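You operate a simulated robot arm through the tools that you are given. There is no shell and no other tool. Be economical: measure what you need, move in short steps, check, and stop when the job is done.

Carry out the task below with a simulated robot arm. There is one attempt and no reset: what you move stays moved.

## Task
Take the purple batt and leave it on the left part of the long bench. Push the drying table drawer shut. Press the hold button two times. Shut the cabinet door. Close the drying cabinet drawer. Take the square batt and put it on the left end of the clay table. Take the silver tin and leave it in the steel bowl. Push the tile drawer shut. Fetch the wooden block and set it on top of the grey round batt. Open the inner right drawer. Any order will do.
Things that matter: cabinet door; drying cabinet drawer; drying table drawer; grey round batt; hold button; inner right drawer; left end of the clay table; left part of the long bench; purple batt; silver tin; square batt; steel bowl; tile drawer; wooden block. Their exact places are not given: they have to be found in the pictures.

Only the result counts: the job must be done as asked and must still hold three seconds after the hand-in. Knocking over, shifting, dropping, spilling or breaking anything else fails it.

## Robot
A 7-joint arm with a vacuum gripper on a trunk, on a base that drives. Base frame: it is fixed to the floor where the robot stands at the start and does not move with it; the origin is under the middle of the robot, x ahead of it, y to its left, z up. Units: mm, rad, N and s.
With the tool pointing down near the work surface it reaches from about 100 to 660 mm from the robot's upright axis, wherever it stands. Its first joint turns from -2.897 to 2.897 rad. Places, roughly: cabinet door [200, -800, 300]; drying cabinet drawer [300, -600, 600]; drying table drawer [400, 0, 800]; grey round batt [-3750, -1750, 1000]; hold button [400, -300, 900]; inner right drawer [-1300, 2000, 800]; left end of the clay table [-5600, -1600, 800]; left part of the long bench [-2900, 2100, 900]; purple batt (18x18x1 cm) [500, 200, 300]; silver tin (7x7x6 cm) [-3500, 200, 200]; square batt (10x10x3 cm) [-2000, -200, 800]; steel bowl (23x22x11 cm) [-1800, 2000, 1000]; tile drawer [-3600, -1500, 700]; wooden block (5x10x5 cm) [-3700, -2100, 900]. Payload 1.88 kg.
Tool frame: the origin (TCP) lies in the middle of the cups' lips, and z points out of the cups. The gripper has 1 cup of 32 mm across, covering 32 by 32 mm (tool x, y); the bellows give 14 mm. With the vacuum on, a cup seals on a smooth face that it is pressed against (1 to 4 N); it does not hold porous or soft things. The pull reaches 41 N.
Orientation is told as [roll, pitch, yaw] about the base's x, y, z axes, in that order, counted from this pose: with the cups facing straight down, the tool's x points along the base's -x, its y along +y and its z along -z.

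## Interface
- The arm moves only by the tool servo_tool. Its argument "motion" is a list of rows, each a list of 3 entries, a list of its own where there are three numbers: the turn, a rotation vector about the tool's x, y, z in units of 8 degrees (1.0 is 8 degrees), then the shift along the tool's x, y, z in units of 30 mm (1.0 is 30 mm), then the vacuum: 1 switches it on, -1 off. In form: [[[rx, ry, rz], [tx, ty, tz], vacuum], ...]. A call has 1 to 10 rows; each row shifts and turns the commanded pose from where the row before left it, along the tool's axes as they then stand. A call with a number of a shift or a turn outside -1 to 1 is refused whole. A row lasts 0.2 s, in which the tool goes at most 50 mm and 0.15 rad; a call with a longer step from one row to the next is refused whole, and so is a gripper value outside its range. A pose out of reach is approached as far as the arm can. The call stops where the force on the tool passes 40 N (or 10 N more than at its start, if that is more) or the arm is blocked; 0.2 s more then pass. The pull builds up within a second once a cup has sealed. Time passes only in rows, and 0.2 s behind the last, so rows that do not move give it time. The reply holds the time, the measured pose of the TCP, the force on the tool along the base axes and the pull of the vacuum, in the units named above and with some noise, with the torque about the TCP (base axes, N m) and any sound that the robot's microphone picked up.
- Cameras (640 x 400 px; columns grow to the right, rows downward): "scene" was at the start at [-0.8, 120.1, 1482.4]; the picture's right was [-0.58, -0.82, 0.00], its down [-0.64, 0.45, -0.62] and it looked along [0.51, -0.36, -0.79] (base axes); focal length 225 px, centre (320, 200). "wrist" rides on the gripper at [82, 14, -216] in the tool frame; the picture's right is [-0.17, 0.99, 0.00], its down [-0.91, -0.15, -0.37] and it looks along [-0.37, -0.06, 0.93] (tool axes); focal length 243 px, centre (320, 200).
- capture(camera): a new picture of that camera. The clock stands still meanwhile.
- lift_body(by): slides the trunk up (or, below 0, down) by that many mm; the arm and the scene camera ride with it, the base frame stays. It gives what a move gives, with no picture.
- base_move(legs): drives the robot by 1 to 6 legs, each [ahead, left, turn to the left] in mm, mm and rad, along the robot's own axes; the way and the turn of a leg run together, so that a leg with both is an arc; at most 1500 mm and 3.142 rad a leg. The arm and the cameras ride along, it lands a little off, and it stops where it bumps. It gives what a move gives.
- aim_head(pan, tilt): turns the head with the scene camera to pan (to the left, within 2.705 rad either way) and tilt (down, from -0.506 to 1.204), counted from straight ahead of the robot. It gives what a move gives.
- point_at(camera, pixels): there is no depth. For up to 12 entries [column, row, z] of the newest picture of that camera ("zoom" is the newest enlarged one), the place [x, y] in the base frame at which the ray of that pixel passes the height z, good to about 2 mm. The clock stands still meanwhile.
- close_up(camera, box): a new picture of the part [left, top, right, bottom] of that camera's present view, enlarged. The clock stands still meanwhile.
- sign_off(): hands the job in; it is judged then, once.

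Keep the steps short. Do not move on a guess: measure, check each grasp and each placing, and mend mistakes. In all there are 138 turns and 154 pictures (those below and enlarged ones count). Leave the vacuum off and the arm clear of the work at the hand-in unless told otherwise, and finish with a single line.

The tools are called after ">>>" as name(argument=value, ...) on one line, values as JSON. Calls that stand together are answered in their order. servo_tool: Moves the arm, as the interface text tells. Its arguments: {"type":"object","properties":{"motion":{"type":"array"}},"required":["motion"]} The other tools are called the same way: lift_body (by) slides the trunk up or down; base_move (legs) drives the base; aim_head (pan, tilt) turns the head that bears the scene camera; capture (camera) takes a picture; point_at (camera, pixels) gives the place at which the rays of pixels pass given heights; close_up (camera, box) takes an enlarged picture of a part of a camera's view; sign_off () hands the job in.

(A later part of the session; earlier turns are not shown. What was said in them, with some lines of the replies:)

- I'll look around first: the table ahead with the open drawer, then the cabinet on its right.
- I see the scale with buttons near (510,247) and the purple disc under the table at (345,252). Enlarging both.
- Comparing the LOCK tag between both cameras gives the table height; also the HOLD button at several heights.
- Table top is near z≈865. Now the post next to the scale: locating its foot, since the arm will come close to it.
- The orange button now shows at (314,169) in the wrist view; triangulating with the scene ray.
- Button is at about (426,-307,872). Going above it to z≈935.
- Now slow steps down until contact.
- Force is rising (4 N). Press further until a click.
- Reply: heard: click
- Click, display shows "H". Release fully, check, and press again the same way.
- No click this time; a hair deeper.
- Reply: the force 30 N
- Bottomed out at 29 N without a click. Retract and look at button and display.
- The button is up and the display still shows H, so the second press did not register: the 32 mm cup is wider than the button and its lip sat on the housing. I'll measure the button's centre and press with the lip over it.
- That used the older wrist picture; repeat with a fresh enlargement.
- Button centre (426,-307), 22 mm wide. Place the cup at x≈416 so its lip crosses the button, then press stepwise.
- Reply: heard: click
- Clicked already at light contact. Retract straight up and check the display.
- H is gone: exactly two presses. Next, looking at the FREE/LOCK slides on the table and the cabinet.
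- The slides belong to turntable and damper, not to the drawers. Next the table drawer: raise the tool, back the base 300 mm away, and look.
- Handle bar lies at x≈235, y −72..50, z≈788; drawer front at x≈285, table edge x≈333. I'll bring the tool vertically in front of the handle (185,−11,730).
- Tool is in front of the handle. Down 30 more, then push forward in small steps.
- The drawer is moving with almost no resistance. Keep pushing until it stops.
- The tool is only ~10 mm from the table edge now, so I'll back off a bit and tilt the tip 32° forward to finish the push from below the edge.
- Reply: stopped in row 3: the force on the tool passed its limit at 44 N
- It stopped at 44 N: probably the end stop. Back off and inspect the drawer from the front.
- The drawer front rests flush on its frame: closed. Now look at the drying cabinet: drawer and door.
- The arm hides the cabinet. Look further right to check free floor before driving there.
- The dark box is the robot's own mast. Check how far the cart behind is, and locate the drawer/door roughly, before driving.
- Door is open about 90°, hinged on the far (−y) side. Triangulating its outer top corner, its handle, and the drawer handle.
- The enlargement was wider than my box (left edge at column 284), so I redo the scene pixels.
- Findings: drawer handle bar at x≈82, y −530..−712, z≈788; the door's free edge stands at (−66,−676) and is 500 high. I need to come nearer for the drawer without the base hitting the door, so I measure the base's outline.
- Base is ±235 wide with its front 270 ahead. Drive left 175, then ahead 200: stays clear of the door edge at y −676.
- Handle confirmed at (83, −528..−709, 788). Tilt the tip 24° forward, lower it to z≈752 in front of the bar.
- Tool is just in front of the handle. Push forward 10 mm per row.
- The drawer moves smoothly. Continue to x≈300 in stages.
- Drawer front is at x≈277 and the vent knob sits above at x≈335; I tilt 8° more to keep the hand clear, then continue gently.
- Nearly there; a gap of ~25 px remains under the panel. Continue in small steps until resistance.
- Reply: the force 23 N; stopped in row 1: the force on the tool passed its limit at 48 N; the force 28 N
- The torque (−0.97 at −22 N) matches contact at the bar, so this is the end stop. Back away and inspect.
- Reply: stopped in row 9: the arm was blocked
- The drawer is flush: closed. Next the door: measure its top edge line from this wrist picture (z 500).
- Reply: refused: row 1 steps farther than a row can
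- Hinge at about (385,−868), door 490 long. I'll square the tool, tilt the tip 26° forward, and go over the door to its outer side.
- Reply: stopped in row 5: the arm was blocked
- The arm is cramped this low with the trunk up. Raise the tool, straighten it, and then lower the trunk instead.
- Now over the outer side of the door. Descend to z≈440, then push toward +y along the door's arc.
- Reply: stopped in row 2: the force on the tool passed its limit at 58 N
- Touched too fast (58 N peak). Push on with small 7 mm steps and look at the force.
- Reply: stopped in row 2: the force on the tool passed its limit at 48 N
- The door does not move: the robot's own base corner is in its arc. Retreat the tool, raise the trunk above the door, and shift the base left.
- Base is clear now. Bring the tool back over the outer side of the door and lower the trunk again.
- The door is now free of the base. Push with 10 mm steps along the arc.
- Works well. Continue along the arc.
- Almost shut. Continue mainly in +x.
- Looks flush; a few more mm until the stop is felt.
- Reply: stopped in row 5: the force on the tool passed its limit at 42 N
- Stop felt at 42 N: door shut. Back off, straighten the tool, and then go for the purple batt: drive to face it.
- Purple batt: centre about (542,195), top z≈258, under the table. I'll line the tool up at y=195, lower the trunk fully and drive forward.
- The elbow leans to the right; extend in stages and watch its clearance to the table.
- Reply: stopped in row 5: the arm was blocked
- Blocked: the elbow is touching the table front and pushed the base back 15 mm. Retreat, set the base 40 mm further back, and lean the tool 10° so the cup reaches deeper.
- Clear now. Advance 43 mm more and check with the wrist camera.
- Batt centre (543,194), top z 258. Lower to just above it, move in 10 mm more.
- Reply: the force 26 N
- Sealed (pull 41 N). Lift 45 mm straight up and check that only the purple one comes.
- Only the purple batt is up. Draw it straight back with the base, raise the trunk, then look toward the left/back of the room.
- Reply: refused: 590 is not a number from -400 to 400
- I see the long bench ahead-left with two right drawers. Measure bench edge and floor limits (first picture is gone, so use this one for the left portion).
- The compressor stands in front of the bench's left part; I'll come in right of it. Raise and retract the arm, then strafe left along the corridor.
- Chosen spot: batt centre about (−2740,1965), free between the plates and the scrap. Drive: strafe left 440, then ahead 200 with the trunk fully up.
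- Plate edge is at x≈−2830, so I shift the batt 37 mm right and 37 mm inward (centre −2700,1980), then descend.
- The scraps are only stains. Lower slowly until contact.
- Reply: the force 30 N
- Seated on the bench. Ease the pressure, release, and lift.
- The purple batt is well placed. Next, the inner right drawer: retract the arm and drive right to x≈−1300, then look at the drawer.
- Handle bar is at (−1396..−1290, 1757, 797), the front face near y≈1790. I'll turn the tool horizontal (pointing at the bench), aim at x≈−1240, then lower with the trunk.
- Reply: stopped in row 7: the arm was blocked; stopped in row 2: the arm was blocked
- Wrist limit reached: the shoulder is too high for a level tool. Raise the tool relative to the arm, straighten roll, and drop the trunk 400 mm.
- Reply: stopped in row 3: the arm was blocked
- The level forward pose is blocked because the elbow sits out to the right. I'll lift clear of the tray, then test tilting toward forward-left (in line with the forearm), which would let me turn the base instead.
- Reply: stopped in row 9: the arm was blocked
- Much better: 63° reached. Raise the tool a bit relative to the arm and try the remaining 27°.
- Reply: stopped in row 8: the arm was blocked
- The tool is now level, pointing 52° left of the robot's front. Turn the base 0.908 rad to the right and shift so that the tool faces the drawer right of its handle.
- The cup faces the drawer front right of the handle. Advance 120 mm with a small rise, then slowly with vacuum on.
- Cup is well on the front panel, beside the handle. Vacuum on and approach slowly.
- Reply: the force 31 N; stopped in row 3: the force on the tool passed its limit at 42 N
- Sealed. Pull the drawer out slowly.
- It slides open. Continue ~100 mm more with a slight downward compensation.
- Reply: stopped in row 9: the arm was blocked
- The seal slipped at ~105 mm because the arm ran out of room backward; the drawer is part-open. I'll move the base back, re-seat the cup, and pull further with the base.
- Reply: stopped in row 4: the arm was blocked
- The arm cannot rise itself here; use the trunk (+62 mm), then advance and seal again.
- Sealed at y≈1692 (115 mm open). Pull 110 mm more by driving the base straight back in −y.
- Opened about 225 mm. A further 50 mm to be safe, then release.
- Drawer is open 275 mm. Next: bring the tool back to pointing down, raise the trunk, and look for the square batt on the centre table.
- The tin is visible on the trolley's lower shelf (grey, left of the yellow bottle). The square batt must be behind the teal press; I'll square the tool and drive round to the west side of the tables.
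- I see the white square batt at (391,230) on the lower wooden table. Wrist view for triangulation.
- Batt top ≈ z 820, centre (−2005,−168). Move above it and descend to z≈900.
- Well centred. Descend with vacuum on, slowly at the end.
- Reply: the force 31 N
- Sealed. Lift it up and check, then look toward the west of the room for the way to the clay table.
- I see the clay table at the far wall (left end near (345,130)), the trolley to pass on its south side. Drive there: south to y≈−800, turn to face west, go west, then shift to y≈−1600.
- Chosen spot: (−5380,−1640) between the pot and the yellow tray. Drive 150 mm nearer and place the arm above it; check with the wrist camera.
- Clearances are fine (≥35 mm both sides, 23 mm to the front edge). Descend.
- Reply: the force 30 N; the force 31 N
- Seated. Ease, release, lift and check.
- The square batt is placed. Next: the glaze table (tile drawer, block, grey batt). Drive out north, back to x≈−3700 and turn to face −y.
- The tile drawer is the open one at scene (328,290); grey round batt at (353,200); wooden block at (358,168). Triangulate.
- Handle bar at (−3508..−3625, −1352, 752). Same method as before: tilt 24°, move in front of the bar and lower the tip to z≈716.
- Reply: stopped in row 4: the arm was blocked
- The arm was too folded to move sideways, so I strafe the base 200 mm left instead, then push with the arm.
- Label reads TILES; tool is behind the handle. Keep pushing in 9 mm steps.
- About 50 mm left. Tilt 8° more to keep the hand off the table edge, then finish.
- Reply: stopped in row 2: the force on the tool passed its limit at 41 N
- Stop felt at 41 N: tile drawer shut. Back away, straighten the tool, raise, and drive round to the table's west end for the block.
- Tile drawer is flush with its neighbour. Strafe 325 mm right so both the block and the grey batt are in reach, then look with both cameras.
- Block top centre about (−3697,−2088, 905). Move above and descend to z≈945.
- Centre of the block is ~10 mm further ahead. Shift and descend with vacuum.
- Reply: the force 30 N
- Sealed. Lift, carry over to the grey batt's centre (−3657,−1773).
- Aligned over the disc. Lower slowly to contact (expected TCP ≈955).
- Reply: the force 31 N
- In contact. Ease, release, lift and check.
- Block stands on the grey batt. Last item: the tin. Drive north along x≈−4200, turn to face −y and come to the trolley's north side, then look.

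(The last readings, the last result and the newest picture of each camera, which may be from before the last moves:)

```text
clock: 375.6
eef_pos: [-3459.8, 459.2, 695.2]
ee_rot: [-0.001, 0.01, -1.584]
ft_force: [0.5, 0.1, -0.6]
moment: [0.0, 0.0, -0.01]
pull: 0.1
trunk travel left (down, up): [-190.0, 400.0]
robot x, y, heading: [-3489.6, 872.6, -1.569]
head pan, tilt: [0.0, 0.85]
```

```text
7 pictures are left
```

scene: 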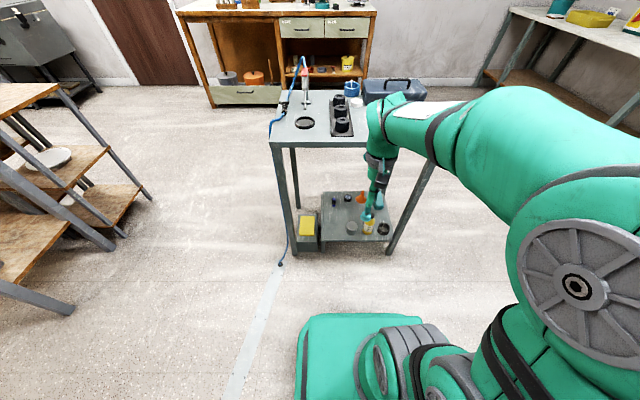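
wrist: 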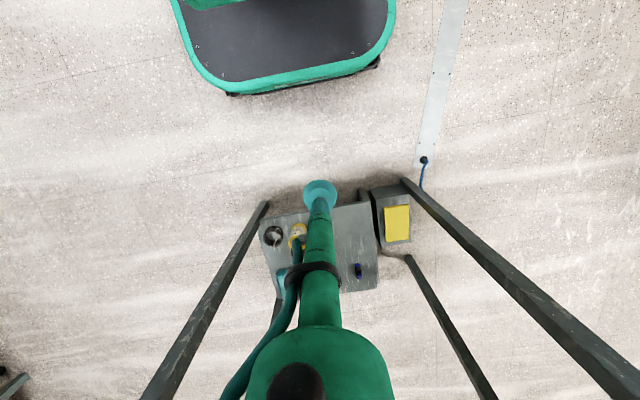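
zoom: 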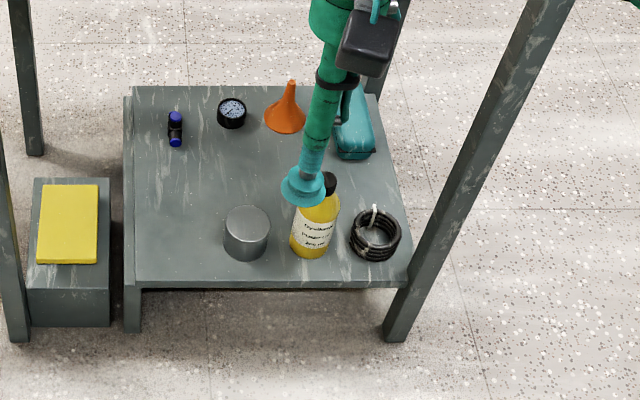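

>>> point_at(camera="wrist", pixels=[[262, 219, 150], [262, 219, 200], [262, 219, 250], [371, 202, 200], [274, 236, 200], [297, 237, 250]])

>>> point_at(camera="scene", pixels=[[393, 240, 150], [393, 240, 200], [393, 240, 250], [321, 241, 200], [384, 228, 200], [352, 225, 230], [352, 225, 270], [352, 231, 200], [352, 231, 240]])

```text
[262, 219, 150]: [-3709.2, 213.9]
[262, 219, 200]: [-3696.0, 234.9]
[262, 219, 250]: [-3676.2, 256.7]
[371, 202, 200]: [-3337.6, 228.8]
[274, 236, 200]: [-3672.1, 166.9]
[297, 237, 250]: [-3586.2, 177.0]
```

```text
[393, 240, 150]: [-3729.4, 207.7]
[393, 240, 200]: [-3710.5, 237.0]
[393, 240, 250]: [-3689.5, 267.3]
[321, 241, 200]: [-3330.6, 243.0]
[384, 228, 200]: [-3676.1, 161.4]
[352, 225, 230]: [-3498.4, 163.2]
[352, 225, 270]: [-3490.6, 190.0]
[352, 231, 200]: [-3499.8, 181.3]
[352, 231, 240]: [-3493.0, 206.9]
```

Shelf at z≈195, tin top ≈(−3493,181,255), 125 mm inside the trolley's top edge. Same approach as for the purple batt: trunk fully down, 10° lean, then reach in.

>>> lift_body(by=-190)

>>> servo_tool(motion=[[[0, -0.65, 0], [0, -0.55, 0.8], -1], [[0, -0.65, 0], [0, -0.55, 0.8], -1], [[0, 0, 0], [0.17, 0, 0.985], -1], [[0, 0, 0], [0.17, 0, 0.985], -1], [[0, 0, 0], [0.17, 0, 0.985], -1], [[0, 0, 0], [0.17, 0, 0.985], -1]])

>>> servo_tool(motion=[[[0, 0, 0], [-0.985, 0, 0.174], -1], [[0, 0, 0], [-0.985, 0, 0.174], -1], [[0, 0, 0], [-0.985, 0, 0.174], -1], [[0, 0, 0], [-0.985, 0, 0.174], -1], [[0, 0, 0], [-0.985, 0, 0.174], -1], [[0, 0, 0], [-0.985, 0, 0.174], -1], [[0, 0, 0], [-0.985, 0, 0.174], -1]])

>>> close_up(camera="wrist", box=[200, 80, 440, 230])

```text
clock: 377.7
eef_pos: [-3459.1, 460.1, 506.0]
ee_rot: [0.0, 0.01, -1.585]
ft_force: [0.3, -0.6, 0.5]
moment: [0.0, 0.01, -0.02]
pull: 0.2
trunk travel left (down, up): [0.0, 590.0]
robot x, y, heading: [-3487.0, 876.0, -1.568]
head pan, tilt: [0.0, 0.85]
```

```text
clock: 379.1
eef_pos: [-3492.9, 458.7, 337.1]
ee_rot: [0.0, -0.171, -1.585]
ft_force: [-1.1, 0.8, 0.2]
moment: [0.02, -0.02, 0.0]
pull: 0.0
trunk travel left (down, up): [0.0, 590.0]
robot x, y, heading: [-3487.3, 881.0, -1.568]
head pan, tilt: [0.0, 0.85]
```

```text
clock: 380.7
eef_pos: [-3495.5, 248.5, 336.5]
ee_rot: [0.0, -0.172, -1.585]
ft_force: [0.2, 0.4, -0.1]
moment: [0.02, -0.01, -0.01]
pull: 0.1
trunk travel left (down, up): [0.0, 590.0]
robot x, y, heading: [-3488.0, 875.7, -1.568]
head pan, tilt: [0.0, 0.85]
```

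```text
2.67 times, centred on (320, 155) of wrist
```

zoom: 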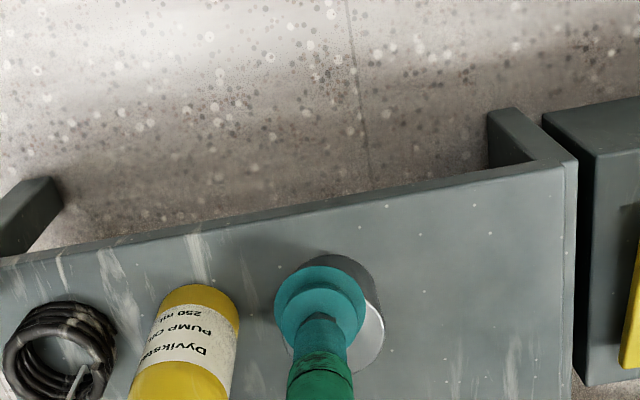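

>>> point_at(camera="zoom", pixels=[[333, 312, 255], [383, 312, 255], [325, 258, 255], [285, 325, 255]])

>>> servo_tool(motion=[[[0, 0, 0], [-0.75, 0.05, 0.13], -1], [[0, 0, 0], [-0.74, 0.05, 0.13], -1], [[0, 0, 0], [-0.72, 0.05, 0.13], -1]])

```text
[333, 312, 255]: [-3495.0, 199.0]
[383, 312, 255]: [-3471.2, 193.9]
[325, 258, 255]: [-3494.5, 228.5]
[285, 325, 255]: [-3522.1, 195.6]
```

```text
clock: 381.5
eef_pos: [-3491.3, 180.9, 337.0]
ee_rot: [-0.002, -0.172, -1.585]
ft_force: [0.3, 0.4, -0.2]
moment: [0.01, 0.02, -0.01]
pull: 0.1
trunk travel left (down, up): [0.0, 590.0]
robot x, y, heading: [-3486.3, 874.4, -1.575]
head pan, tilt: [0.0, 0.85]
5 turns are left
```

Five turns left, so I chain the moves: seat the cup on the tin, lift, withdraw, raise, drive to the bench in front of the bowl, and take pictures with a grid of bearings.

>>> servo_tool(motion=[[[0, 0, 0], [0.35, -0.1, 0.87], 1], [[0, 0, 0], [0.17, 0, 0.87], 1], [[0, 0, 0], [0.07, 0, 0.4], 1], [[0, 0, 0], [0.035, 0, 0.2], 1], [[0, 0, 0], [0.027, 0, 0.15], 1], [[0, 0, 0], [0.027, 0, 0.15], 1], [[0, 0, 0], [0.02, 0, 0.12], 1], [[0, 0, 0], [0.02, 0, 0.12], 1], [[0, 0, 0], [0.015, 0, 0.1], 1], [[0, 0, 0], [0, 0, 0], 1]])

>>> servo_tool(motion=[[[0, 0, 0], [0, 0, 0], 1], [[0, 0, 0], [0, 0, 0], 1], [[0, 0, 0], [-0.05, 0, -0.3], 1], [[0, 0, 0], [-0.12, 0, -0.7], 1], [[0, 0, 0], [-0.16, 0, -0.9], 1], [[0, 0, 0], [-0.16, 0, -0.9], 1], [[0, 0, 0], [-0.1, 0, -0.6], 1]])

>>> servo_tool(motion=[[[0, 0, 0], [0.985, 0, -0.174], 1], [[0, 0, 0], [0.985, 0, -0.174], 1], [[0, 0, 0], [0.985, 0, -0.174], 1], [[0, 0, 0], [0.985, 0, -0.174], 1], [[0, 0, 0], [0.985, 0, -0.174], 1], [[0, 0, 0], [0.985, 0, -0.174], 1], [[0, 0, 0], [0.985, 0, -0.174], 1], [[0, 0, 0], [0.985, 0, -0.174], 1], [[0, 0, 0], [0.985, 0, -0.174], 1]])

>>> lift_body(by=400)

>>> lift_body(by=190)

>>> servo_tool(motion=[[[0, 0.65, 0], [0, 0, -0.8], 1], [[0, 0.6, 0], [0, 0, -0.9], 1], [[0, 0, 0], [0, 0, -1], 1], [[0, 0, 0], [0, 0, -1], 1], [[0, 0, 0], [0, 0, -1], 1], [[0, 0, 0], [0, 0, -0.6], 1]])

>>> base_move(legs=[[0, 890, 0], [0, 0, 3.14], [455, -747, 0]])

>>> capture(camera="wrist")

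>>> aim_head(pan=-0.1, tilt=0.75)

>>> capture(camera="scene")

>>> point_at(camera="wrist", pixels=[[200, 250, 1000], [280, 250, 1000], [360, 250, 1000], [440, 250, 1000], [200, 320, 1000], [280, 320, 1000], [360, 320, 1000], [440, 320, 1000], [200, 390, 1000], [280, 390, 1000], [360, 390, 1000], [440, 390, 1000]])

>>> point_at(camera="scene", pixels=[[240, 120, 1000], [320, 120, 1000], [400, 120, 1000], [480, 120, 1000], [240, 180, 1000], [320, 180, 1000], [400, 180, 1000], [480, 180, 1000], [240, 240, 1000], [320, 240, 1000], [400, 240, 1000], [480, 240, 1000]])

```text
clock: 383.7
eef_pos: [-3494.5, 188.7, 245.1]
ee_rot: [0.0, -0.171, -1.583]
ft_force: [-0.6, -0.3, 0.2]
moment: [-0.02, 0.0, -0.02]
pull: 0.1
trunk travel left (down, up): [0.0, 590.0]
robot x, y, heading: [-3487.8, 883.9, -1.572]
head pan, tilt: [0.0, 0.85]
```

```text
clock: 385.3
eef_pos: [-3495.1, 188.4, 349.0]
ee_rot: [-0.001, -0.17, -1.583]
ft_force: [-0.2, -0.2, -0.1]
moment: [0.0, 0.02, -0.01]
pull: 0.1
trunk travel left (down, up): [0.0, 590.0]
robot x, y, heading: [-3490.2, 878.1, -1.571]
head pan, tilt: [0.0, 0.85]
```

```text
clock: 387.3
eef_pos: [-3489.9, 459.3, 349.8]
ee_rot: [-0.001, -0.169, -1.585]
ft_force: [0.8, 0.8, 0.5]
moment: [0.01, -0.03, 0.01]
pull: 0.0
trunk travel left (down, up): [0.0, 590.0]
robot x, y, heading: [-3490.7, 875.4, -1.57]
head pan, tilt: [0.0, 0.85]
```

```text
clock: 391.2
eef_pos: [-3489.5, 459.4, 749.4]
ee_rot: [0.0, -0.171, -1.585]
ft_force: [-0.2, 1.4, -0.5]
moment: [-0.04, 0.0, -0.01]
pull: 0.1
trunk travel left (down, up): [-400.0, 190.0]
robot x, y, heading: [-3488.5, 876.6, -1.574]
head pan, tilt: [0.0, 0.85]
```

```text
clock: 393.2
eef_pos: [-3488.9, 459.0, 939.2]
ee_rot: [0.0, -0.172, -1.585]
ft_force: [0.4, -0.5, 1.2]
moment: [0.02, 0.03, -0.02]
pull: 0.1
trunk travel left (down, up): [-590.0, 0.0]
robot x, y, heading: [-3487.1, 879.5, -1.571]
head pan, tilt: [0.0, 0.85]
```

```text
clock: 394.6
eef_pos: [-3490.4, 464.1, 1098.7]
ee_rot: [0.001, 0.003, -1.584]
ft_force: [-0.2, 0.2, -0.2]
moment: [0.0, 0.0, -0.01]
pull: 0.2
trunk travel left (down, up): [-590.0, 0.0]
robot x, y, heading: [-3488.3, 874.0, -1.573]
head pan, tilt: [0.0, 0.85]
```

```text
clock: 410.9
eef_pos: [-1856.2, 1755.8, 1098.1]
ee_rot: [0.0, 0.004, 1.567]
ft_force: [-0.1, 0.2, -0.8]
moment: [0.0, -0.02, -0.01]
pull: 0.0
trunk travel left (down, up): [-590.0, 0.0]
robot x, y, heading: [-1855.8, 1344.8, 1.581]
head pan, tilt: [0.0, 0.85]
```

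```text
5 pictures are left
```

wrist: 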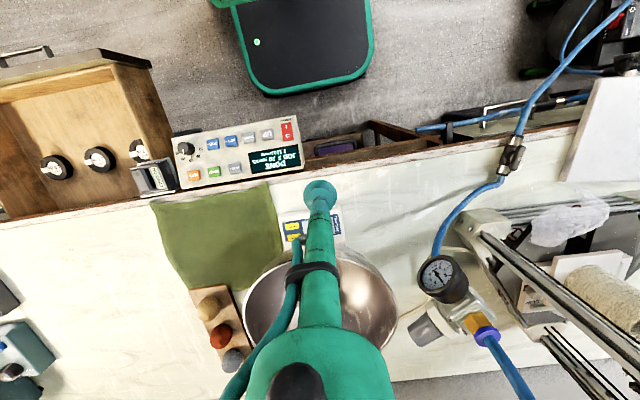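

```text
clock: 411.6
eef_pos: [-1856.6, 1754.3, 1097.9]
ee_rot: [0.001, 0.002, 1.566]
ft_force: [1.0, 0.4, 0.7]
moment: [0.0, -0.01, -0.01]
pull: 0.1
trunk travel left (down, up): [-590.0, 0.0]
robot x, y, heading: [-1855.7, 1343.1, 1.576]
head pan, tilt: [-0.099, 0.75]
```

```text
4 pictures are left
```

scene: 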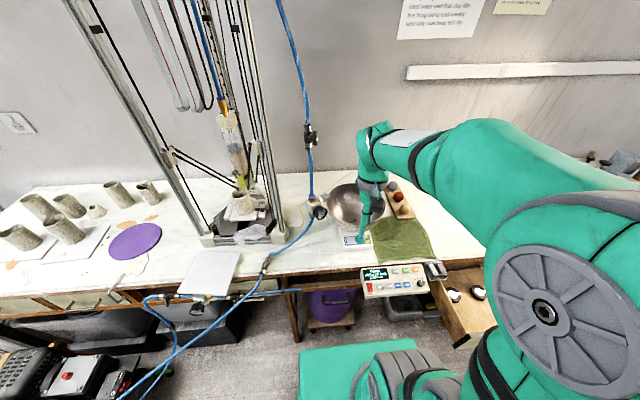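

```text
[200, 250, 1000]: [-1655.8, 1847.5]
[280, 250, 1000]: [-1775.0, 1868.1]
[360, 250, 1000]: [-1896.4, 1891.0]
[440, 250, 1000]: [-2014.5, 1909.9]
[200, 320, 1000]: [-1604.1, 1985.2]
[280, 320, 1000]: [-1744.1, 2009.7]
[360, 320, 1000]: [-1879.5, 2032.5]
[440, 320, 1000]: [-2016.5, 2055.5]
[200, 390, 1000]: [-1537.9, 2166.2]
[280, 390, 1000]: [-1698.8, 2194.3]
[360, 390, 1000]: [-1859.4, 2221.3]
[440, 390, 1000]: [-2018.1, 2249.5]
```

```text
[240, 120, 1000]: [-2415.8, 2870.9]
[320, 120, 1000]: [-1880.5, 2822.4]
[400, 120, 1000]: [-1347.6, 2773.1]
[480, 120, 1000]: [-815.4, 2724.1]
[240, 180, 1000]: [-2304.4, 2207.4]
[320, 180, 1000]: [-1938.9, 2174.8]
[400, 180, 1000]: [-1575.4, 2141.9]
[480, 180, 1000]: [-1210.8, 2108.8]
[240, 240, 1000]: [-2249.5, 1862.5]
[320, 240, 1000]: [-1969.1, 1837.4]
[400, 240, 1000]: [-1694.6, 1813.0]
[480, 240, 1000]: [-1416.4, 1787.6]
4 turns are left
```

No contact at z 245, so the tin was not taken (it is lower than I thought) and stays untouched on the shelf. The bowl centre is now known ≈(−1821,1972). I go back: approach the tin offset 40 mm to the side so that it can be seen, and measure it.

>>> base_move(legs=[[-455, 747, 0], [0, 0, -3.14], [0, -890, 0]])

>>> lift_body(by=-400)

>>> lift_body(by=-190)

>>> servo_tool(motion=[[[0, -0.65, 0], [0, 0.55, 0.8], -1], [[0, -0.65, 0], [0, 0.55, 0.8], -1], [[0, 0, 0], [0.17, 0, 0.985], -1], [[0, 0, 0], [0.17, 0, 0.985], -1], [[0, 0, 0], [0.17, 0, 0.985], -1], [[0, 0, 0], [0.17, 0, 0.985], -1]])

>>> servo_tool(motion=[[[0, 0, 0], [-0.985, 0, 0.174], -1], [[0, 0, 0], [-0.985, 0, 0.174], -1], [[0, 0, 0], [-0.985, 0, 0.174], -1], [[0, 0, 0], [-0.985, 0, 0.174], -1], [[0, 0, 0], [-0.985, 0, 0.174], -1], [[0, 0, 0], [-0.985, 0, 0.174], -1], [[0, 0, 0], [-0.985, 0, 0.174], -1]])

>>> close_up(camera="wrist", box=[220, 100, 380, 200])

>>> point_at(camera="zoom", pixels=[[100, 200, 230], [200, 200, 230], [300, 200, 230], [100, 300, 230], [200, 300, 230], [300, 300, 230], [200, 380, 230], [200, 200, 250], [200, 300, 250], [300, 300, 250], [200, 200, 190], [200, 300, 190]])

>>> close_up(camera="scene", box=[300, 190, 396, 250])

>>> point_at(camera="zoom", pixels=[[200, 150, 230], [300, 150, 230], [400, 150, 230], [200, 250, 230], [300, 250, 230], [400, 250, 230], [300, 350, 230], [300, 150, 250], [300, 250, 250], [300, 250, 190], [300, 350, 190], [200, 350, 190]])

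```text
clock: 427.8
eef_pos: [-3482.6, 437.1, 1098.7]
ee_rot: [-0.001, 0.003, -1.542]
ft_force: [0.8, -0.1, -1.2]
moment: [0.0, -0.03, -0.01]
pull: 0.1
trunk travel left (down, up): [-590.0, 0.0]
robot x, y, heading: [-3495.3, 850.7, -1.526]
head pan, tilt: [-0.099, 0.75]
```

```text
clock: 431.7
eef_pos: [-3481.9, 437.6, 698.9]
ee_rot: [-0.001, 0.003, -1.542]
ft_force: [-0.3, 0.2, -0.1]
moment: [-0.02, -0.02, 0.03]
pull: 0.0
trunk travel left (down, up): [-190.0, 400.0]
robot x, y, heading: [-3495.7, 850.3, -1.525]
head pan, tilt: [-0.099, 0.75]
```

```text
clock: 433.7
eef_pos: [-3481.8, 437.2, 507.9]
ee_rot: [0.0, 0.002, -1.541]
ft_force: [0.9, 0.0, 0.3]
moment: [-0.02, -0.03, 0.0]
pull: 0.1
trunk travel left (down, up): [0.0, 590.0]
robot x, y, heading: [-3498.8, 850.2, -1.529]
head pan, tilt: [-0.099, 0.75]
```

```text
clock: 435.1
eef_pos: [-3448.6, 433.8, 340.0]
ee_rot: [0.0, -0.179, -1.541]
ft_force: [0.5, 0.6, -0.9]
moment: [-0.02, -0.02, 0.01]
pull: 0.0
trunk travel left (down, up): [0.0, 590.0]
robot x, y, heading: [-3499.2, 849.6, -1.534]
head pan, tilt: [-0.099, 0.75]
```

```text
clock: 436.7
eef_pos: [-3443.1, 224.5, 340.8]
ee_rot: [-0.002, -0.179, -1.543]
ft_force: [-0.7, 0.9, 0.0]
moment: [0.01, -0.02, 0.01]
pull: 0.1
trunk travel left (down, up): [0.0, 590.0]
robot x, y, heading: [-3495.9, 845.7, -1.529]
head pan, tilt: [-0.099, 0.75]
```

```text
4.00 times, centred on (300, 150) of wrist
```

zoom: 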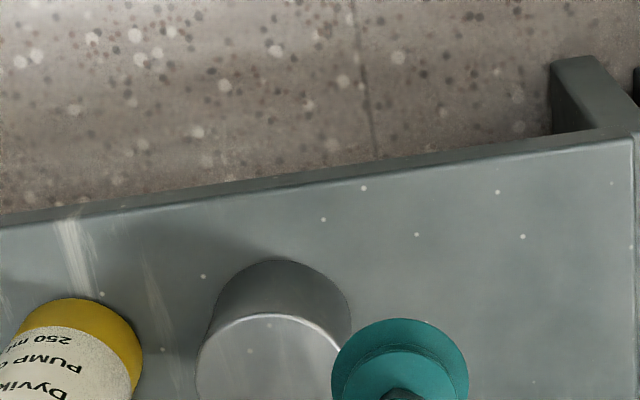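

```text
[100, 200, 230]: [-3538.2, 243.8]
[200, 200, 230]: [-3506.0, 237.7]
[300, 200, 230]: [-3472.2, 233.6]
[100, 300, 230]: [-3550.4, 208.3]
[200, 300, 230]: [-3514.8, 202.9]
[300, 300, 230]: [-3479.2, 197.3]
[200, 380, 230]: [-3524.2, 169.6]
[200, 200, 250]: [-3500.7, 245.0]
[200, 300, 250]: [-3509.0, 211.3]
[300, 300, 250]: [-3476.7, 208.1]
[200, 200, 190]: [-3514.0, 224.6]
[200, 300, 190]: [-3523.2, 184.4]
```

```text
6.67 times, centred on (348, 220) of scene
```

zoom: 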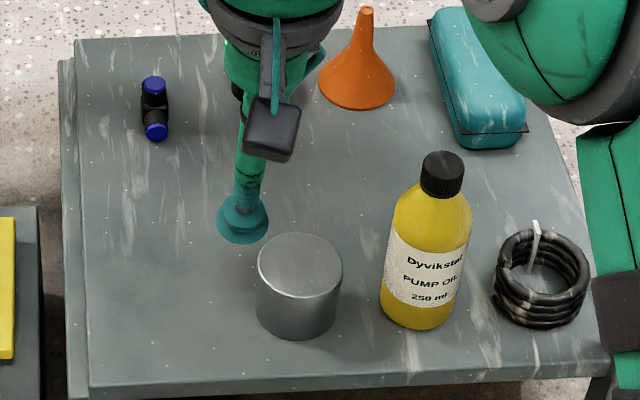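

```text
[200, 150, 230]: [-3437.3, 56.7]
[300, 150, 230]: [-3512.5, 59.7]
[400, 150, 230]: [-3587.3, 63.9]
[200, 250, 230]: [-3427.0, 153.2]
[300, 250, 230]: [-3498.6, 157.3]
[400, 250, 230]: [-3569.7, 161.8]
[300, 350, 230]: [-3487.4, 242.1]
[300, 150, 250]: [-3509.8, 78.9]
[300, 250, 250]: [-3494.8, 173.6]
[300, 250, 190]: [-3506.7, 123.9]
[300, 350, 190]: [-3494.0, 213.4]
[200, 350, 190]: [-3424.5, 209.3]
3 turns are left
```

Measured now: tin centre ≈(−3498,160), top ≈219, 62 mm wide — lower and further in than thought. Chain: move over it, descend in fine steps with vacuum (force stop guards), lift, withdraw, raise and drive to the bowl.

>>> servo_tool(motion=[[[0, 0, 0], [-0.689, -0.63, 0.125], -1], [[0, 0, 0], [-0.689, -0.63, 0.125], -1], [[0, 0, 0], [-0.689, -0.63, 0.125], -1], [[0, 0, 0], [0.15, 0, 0.827], 1], [[0, 0, 0], [0.15, 0, 0.827], 1], [[0, 0, 0], [0.15, 0, 0.827], 1], [[0, 0, 0], [0.15, 0, 0.827], 1]])

>>> servo_tool(motion=[[[0, 0, 0], [0.018, 0, 0.098], 1], [[0, 0, 0], [0.018, 0, 0.098], 1], [[0, 0, 0], [0.018, 0, 0.098], 1], [[0, 0, 0], [0.018, 0, 0.098], 1], [[0, 0, 0], [0.018, 0, 0.098], 1], [[0, 0, 0], [0.018, 0, 0.098], 1], [[0, 0, 0], [0.018, 0, 0.098], 1], [[0, 0, 0], [0.018, 0, 0.098], 1], [[0, 0, 0], [0.018, 0, 0.098], 1], [[0, 0, 0], [0.018, 0, 0.098], 1]])

>>> servo_tool(motion=[[[0, 0, 0], [0.018, 0, 0.098], 1], [[0, 0, 0], [0.018, 0, 0.098], 1], [[0, 0, 0], [0, 0, 0], 1], [[0, 0, 0], [0, 0, 0], 1], [[0, 0, 0], [0, 0, 0], 1], [[0, 0, 0], [0, 0, 0], 1]])

>>> servo_tool(motion=[[[0, 0, 0], [-0.05, 0, -0.3], 1], [[0, 0, 0], [-0.1, 0, -0.6], 1], [[0, 0, 0], [-0.16, 0, -0.9], 1], [[0, 0, 0], [-0.16, 0, -0.9], 1], [[0, 0, 0], [-0.14, 0, -0.8], 1]])

>>> servo_tool(motion=[[[0, 0, 0], [0.985, 0, -0.174], 1], [[0, 0, 0], [0.985, 0, -0.174], 1], [[0, 0, 0], [0.985, 0, -0.174], 1], [[0, 0, 0], [0.985, 0, -0.174], 1], [[0, 0, 0], [0.985, 0, -0.174], 1], [[0, 0, 0], [0.985, 0, -0.174], 1], [[0, 0, 0], [0.985, 0, -0.174], 1], [[0, 0, 0], [0.985, 0, -0.174], 1], [[0, 0, 0], [0.985, 0, -0.174], 1]])

>>> lift_body(by=400)

>>> lift_body(by=190)

>>> servo_tool(motion=[[[0, 0.65, 0], [0, 0, -0.8], 1], [[0, 0.63, 0], [0, 0, -0.9], 1], [[0, 0, 0], [0, 0, -1], 1], [[0, 0, 0], [0, 0, -1], 1], [[0, 0, 0], [0, 0, -1], 1], [[0, 0, 0], [0, 0, -1], 1], [[0, 0, 0], [0, 0, -0.6], 1]])

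>>> base_move(legs=[[0, 890, 0], [0, 0, 3.1], [456, -757, 0]])

>>> capture(camera="wrist")

>>> point_at(camera="wrist", pixels=[[240, 250, 1035], [320, 250, 1035], [400, 250, 1035], [240, 300, 1035], [320, 300, 1035], [400, 300, 1035], [240, 350, 1035], [320, 350, 1035], [400, 350, 1035], [280, 390, 1035], [320, 390, 1035], [400, 390, 1035]])

```text
clock: 438.3
eef_pos: [-3496.9, 160.0, 240.1]
ee_rot: [0.0, -0.179, -1.543]
ft_force: [-0.2, 0.2, 0.3]
moment: [0.0, 0.0, -0.02]
pull: 0.0
trunk travel left (down, up): [0.0, 590.0]
robot x, y, heading: [-3500.2, 848.7, -1.528]
head pan, tilt: [-0.099, 0.75]
```

```text
clock: 440.5
eef_pos: [-3499.2, 158.6, 212.8]
ee_rot: [0.0, -0.18, -1.541]
ft_force: [0.3, -0.6, 7.2]
moment: [0.29, -0.02, 0.03]
pull: 41.0
trunk travel left (down, up): [0.0, 590.0]
robot x, y, heading: [-3500.7, 850.6, -1.529]
head pan, tilt: [-0.099, 0.75]
```

```text
clock: 441.9
eef_pos: [-3498.6, 158.8, 207.5]
ee_rot: [-0.001, -0.184, -1.543]
ft_force: [1.4, -10.2, 25.9]
moment: [0.39, 0.03, -0.02]
pull: 40.1
trunk travel left (down, up): [0.0, 590.0]
robot x, y, heading: [-3495.9, 849.3, -1.528]
head pan, tilt: [-0.099, 0.75]
```

```text
clock: 443.1
eef_pos: [-3497.5, 162.3, 310.8]
ee_rot: [-0.001, -0.177, -1.541]
ft_force: [0.7, 0.0, -2.1]
moment: [0.16, -0.02, -0.02]
pull: 40.5
trunk travel left (down, up): [0.0, 590.0]
robot x, y, heading: [-3494.6, 851.0, -1.529]
head pan, tilt: [-0.099, 0.75]
```

```text
clock: 445.1
eef_pos: [-3505.3, 431.5, 309.4]
ee_rot: [-0.002, -0.179, -1.542]
ft_force: [-0.6, -0.3, -0.5]
moment: [0.13, 0.0, -0.01]
pull: 40.6
trunk travel left (down, up): [0.0, 590.0]
robot x, y, heading: [-3495.1, 850.1, -1.528]
head pan, tilt: [-0.099, 0.75]
```

```text
clock: 449.0
eef_pos: [-3506.0, 430.6, 710.0]
ee_rot: [0.0, -0.179, -1.543]
ft_force: [0.4, 0.2, -1.3]
moment: [0.15, 0.0, 0.01]
pull: 41.2
trunk travel left (down, up): [-400.0, 190.0]
robot x, y, heading: [-3497.2, 848.9, -1.526]
head pan, tilt: [-0.099, 0.75]
```

```text
clock: 451.1
eef_pos: [-3506.0, 431.1, 899.8]
ee_rot: [-0.001, -0.178, -1.544]
ft_force: [0.1, -0.6, -1.1]
moment: [0.14, -0.01, -0.02]
pull: 40.8
trunk travel left (down, up): [-590.0, 0.0]
robot x, y, heading: [-3494.7, 846.7, -1.533]
head pan, tilt: [-0.099, 0.75]
```

```text
clock: 452.6
eef_pos: [-3506.5, 438.1, 1088.1]
ee_rot: [-0.001, 0.002, -1.543]
ft_force: [-0.3, 0.1, -1.0]
moment: [0.14, -0.03, 0.01]
pull: 40.9
trunk travel left (down, up): [-590.0, 0.0]
robot x, y, heading: [-3495.3, 853.9, -1.528]
head pan, tilt: [-0.099, 0.75]
```

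```text
clock: 468.9
eef_pos: [-1787.6, 1728.4, 1086.4]
ee_rot: [-0.001, 0.002, 1.526]
ft_force: [0.2, 0.8, -0.7]
moment: [-0.13, 0.01, 0.03]
pull: 40.5
trunk travel left (down, up): [-590.0, 0.0]
robot x, y, heading: [-1822.2, 1315.3, 1.537]
head pan, tilt: [-0.099, 0.75]
```

```text
1 pictures are left
```

wrist: 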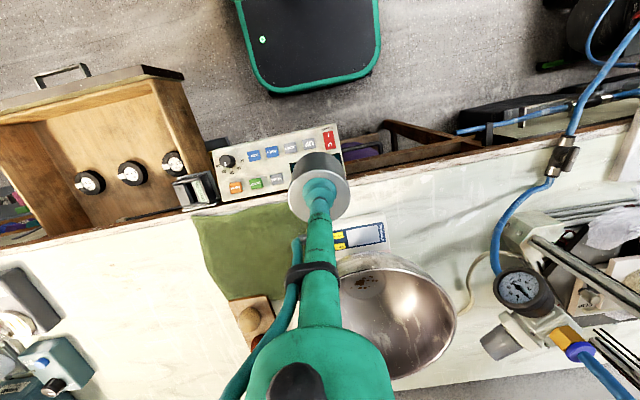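

```text
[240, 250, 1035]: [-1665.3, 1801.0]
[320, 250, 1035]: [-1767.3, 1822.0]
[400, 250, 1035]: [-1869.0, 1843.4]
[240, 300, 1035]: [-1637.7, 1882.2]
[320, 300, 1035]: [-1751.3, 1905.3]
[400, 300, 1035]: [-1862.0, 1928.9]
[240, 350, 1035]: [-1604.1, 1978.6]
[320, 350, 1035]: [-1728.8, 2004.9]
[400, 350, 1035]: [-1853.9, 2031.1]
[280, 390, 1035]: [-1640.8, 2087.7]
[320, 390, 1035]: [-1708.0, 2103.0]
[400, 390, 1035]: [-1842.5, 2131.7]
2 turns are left
```

The tin is held. The bowl's rim gives a centre of ≈(−1825,1968), rim ≈1035–1050. Raise, drive 80 mm closer, move over the centre, lower into the bowl, release, retract, and check.

>>> servo_tool(motion=[[[0, 0, 0], [0, 0, -0.7], 1], [[0, 0, 0], [0, 0, -0.7], 1]])

>>> base_move(legs=[[80, 0, 0]])

>>> servo_tool(motion=[[[0, 0, 0], [-0.887, 0.263, 0], 1], [[0, 0, 0], [-0.887, 0.263, 0], 1], [[0, 0, 0], [-0.887, 0.263, 0], 1], [[0, 0, 0], [-0.887, 0.263, 0], 1], [[0, 0, 0], [-0.887, 0.263, 0], 1], [[0, 0, 0], [-0.887, 0.263, 0], 1], [[0, 0, 0], [0, 0, 0], 1]])

>>> servo_tool(motion=[[[0, 0, 0], [0, 0, 0.8], 1], [[0, 0, 0], [0, 0, 0.8], 1], [[0, 0, 0], [0, 0, 0.8], 1], [[0, 0, 0], [0, 0, 0.7], 1], [[0, 0, 0], [0, 0, 0.5], 1], [[0, 0, 0], [0, 0, 0.3], 1]])

>>> servo_tool(motion=[[[0, 0, 0], [0, 0, 0.13], 1], [[0, 0, 0], [0, 0, 0.13], 1], [[0, 0, 0], [0, 0, 0.13], 1], [[0, 0, 0], [0, 0, 0.13], 1], [[0, 0, 0], [0, 0, 0.13], 1], [[0, 0, 0], [0, 0, 0.13], 1]])

>>> servo_tool(motion=[[[0, 0, 0], [0, 0, 0], -1], [[0, 0, 0], [0, 0, 0], -1], [[0, 0, 0], [0, 0, 0], -1], [[0, 0, 0], [0, 0, 0], -1], [[0, 0, 0], [0, 0, -0.3], -1], [[0, 0, 0], [0, 0, -0.7], -1], [[0, 0, 0], [0, 0, -1], -1], [[0, 0, 0], [0, 0, -1], -1], [[0, 0, 0], [0, 0, -1], -1], [[0, 0, 0], [0, 0, -1], -1]])

>>> servo_tool(motion=[[[0, 0, 0], [1, 0, 0], -1], [[0, 0, 0], [1, 0, 0], -1], [[0, 0, 0], [1, 0, 0], -1], [[0, 0, 0], [1, 0, 0], -1], [[0, 0, 0], [1, 0, 0], -1], [[0, 0, 0], [1, 0, 0], -1]])

>>> base_move(legs=[[-120, 0, 0]])

>>> capture(camera="scene")

```text
clock: 469.5
eef_pos: [-1785.1, 1729.0, 1130.1]
ee_rot: [0.0, 0.0, 1.528]
ft_force: [-0.9, 0.0, -0.2]
moment: [-0.1, 0.01, 0.03]
pull: 40.2
trunk travel left (down, up): [-590.0, 0.0]
robot x, y, heading: [-1823.0, 1315.4, 1.544]
head pan, tilt: [-0.099, 0.75]
```

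```text
clock: 470.5
eef_pos: [-1784.6, 1808.8, 1129.4]
ee_rot: [0.001, 0.005, 1.528]
ft_force: [0.0, -0.3, -0.4]
moment: [-0.11, -0.01, -0.03]
pull: 40.6
trunk travel left (down, up): [-590.0, 0.0]
robot x, y, heading: [-1821.2, 1400.0, 1.539]
head pan, tilt: [-0.099, 0.75]
```

```text
clock: 472.1
eef_pos: [-1824.3, 1971.0, 1127.4]
ee_rot: [0.0, 0.0, 1.529]
ft_force: [0.8, -0.5, -1.0]
moment: [-0.14, 0.0, 0.03]
pull: 40.7
trunk travel left (down, up): [-590.0, 0.0]
robot x, y, heading: [-1819.3, 1398.3, 1.54]
head pan, tilt: [-0.099, 0.75]
```

```text
clock: 473.5
eef_pos: [-1825.6, 1970.6, 1011.3]
ee_rot: [0.001, 0.002, 1.527]
ft_force: [0.2, 0.0, -1.5]
moment: [-0.13, 0.0, -0.01]
pull: 40.9
trunk travel left (down, up): [-590.0, 0.0]
robot x, y, heading: [-1824.7, 1396.2, 1.538]
head pan, tilt: [-0.099, 0.75]
```

```text
clock: 474.9
eef_pos: [-1825.3, 1970.7, 990.5]
ee_rot: [0.001, -0.005, 1.528]
ft_force: [0.1, -7.6, 32.3]
moment: [0.31, 0.01, 0.02]
pull: 40.6
trunk travel left (down, up): [-590.0, 0.0]
robot x, y, heading: [-1821.5, 1397.7, 1.533]
head pan, tilt: [-0.099, 0.75]
```

```text
clock: 477.1
eef_pos: [-1824.0, 1968.4, 1140.3]
ee_rot: [0.0, 0.001, 1.526]
ft_force: [-0.1, -0.3, 0.2]
moment: [0.02, -0.03, -0.01]
pull: 0.1
trunk travel left (down, up): [-590.0, 0.0]
robot x, y, heading: [-1824.6, 1397.1, 1.54]
head pan, tilt: [-0.099, 0.75]
```

```text
clock: 478.5
eef_pos: [-1833.1, 1790.9, 1139.0]
ee_rot: [0.001, 0.0, 1.527]
ft_force: [0.5, 0.0, -0.2]
moment: [-0.04, -0.02, 0.01]
pull: 0.1
trunk travel left (down, up): [-590.0, 0.0]
robot x, y, heading: [-1826.6, 1400.0, 1.542]
head pan, tilt: [-0.099, 0.75]
```

```text
clock: 479.8
eef_pos: [-1836.0, 1673.3, 1139.2]
ee_rot: [0.0, 0.002, 1.529]
ft_force: [0.6, -0.5, -0.7]
moment: [0.0, 0.0, 0.02]
pull: 0.1
trunk travel left (down, up): [-590.0, 0.0]
robot x, y, heading: [-1827.7, 1278.5, 1.54]
head pan, tilt: [-0.099, 0.75]
```

```text
0 pictures are left
1 turns are left
```

scene: 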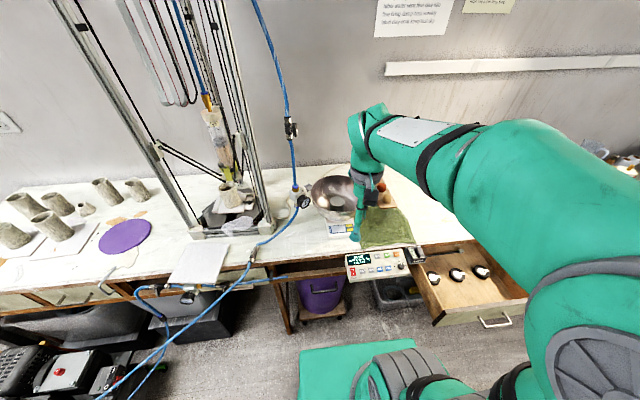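

The tin was set down on the bowl's floor (contact felt at z≈990). The bowl is still upright and in place, the vacuum is off and the arm is clear, so I hand the job in.

>>> sign_off()

```text
The job is handed in.
```

All ten tasks were carried out and handed in; the silver tin in the steel bowl is the one placing confirmed only by contact force, because the arm hid it in the last picture.
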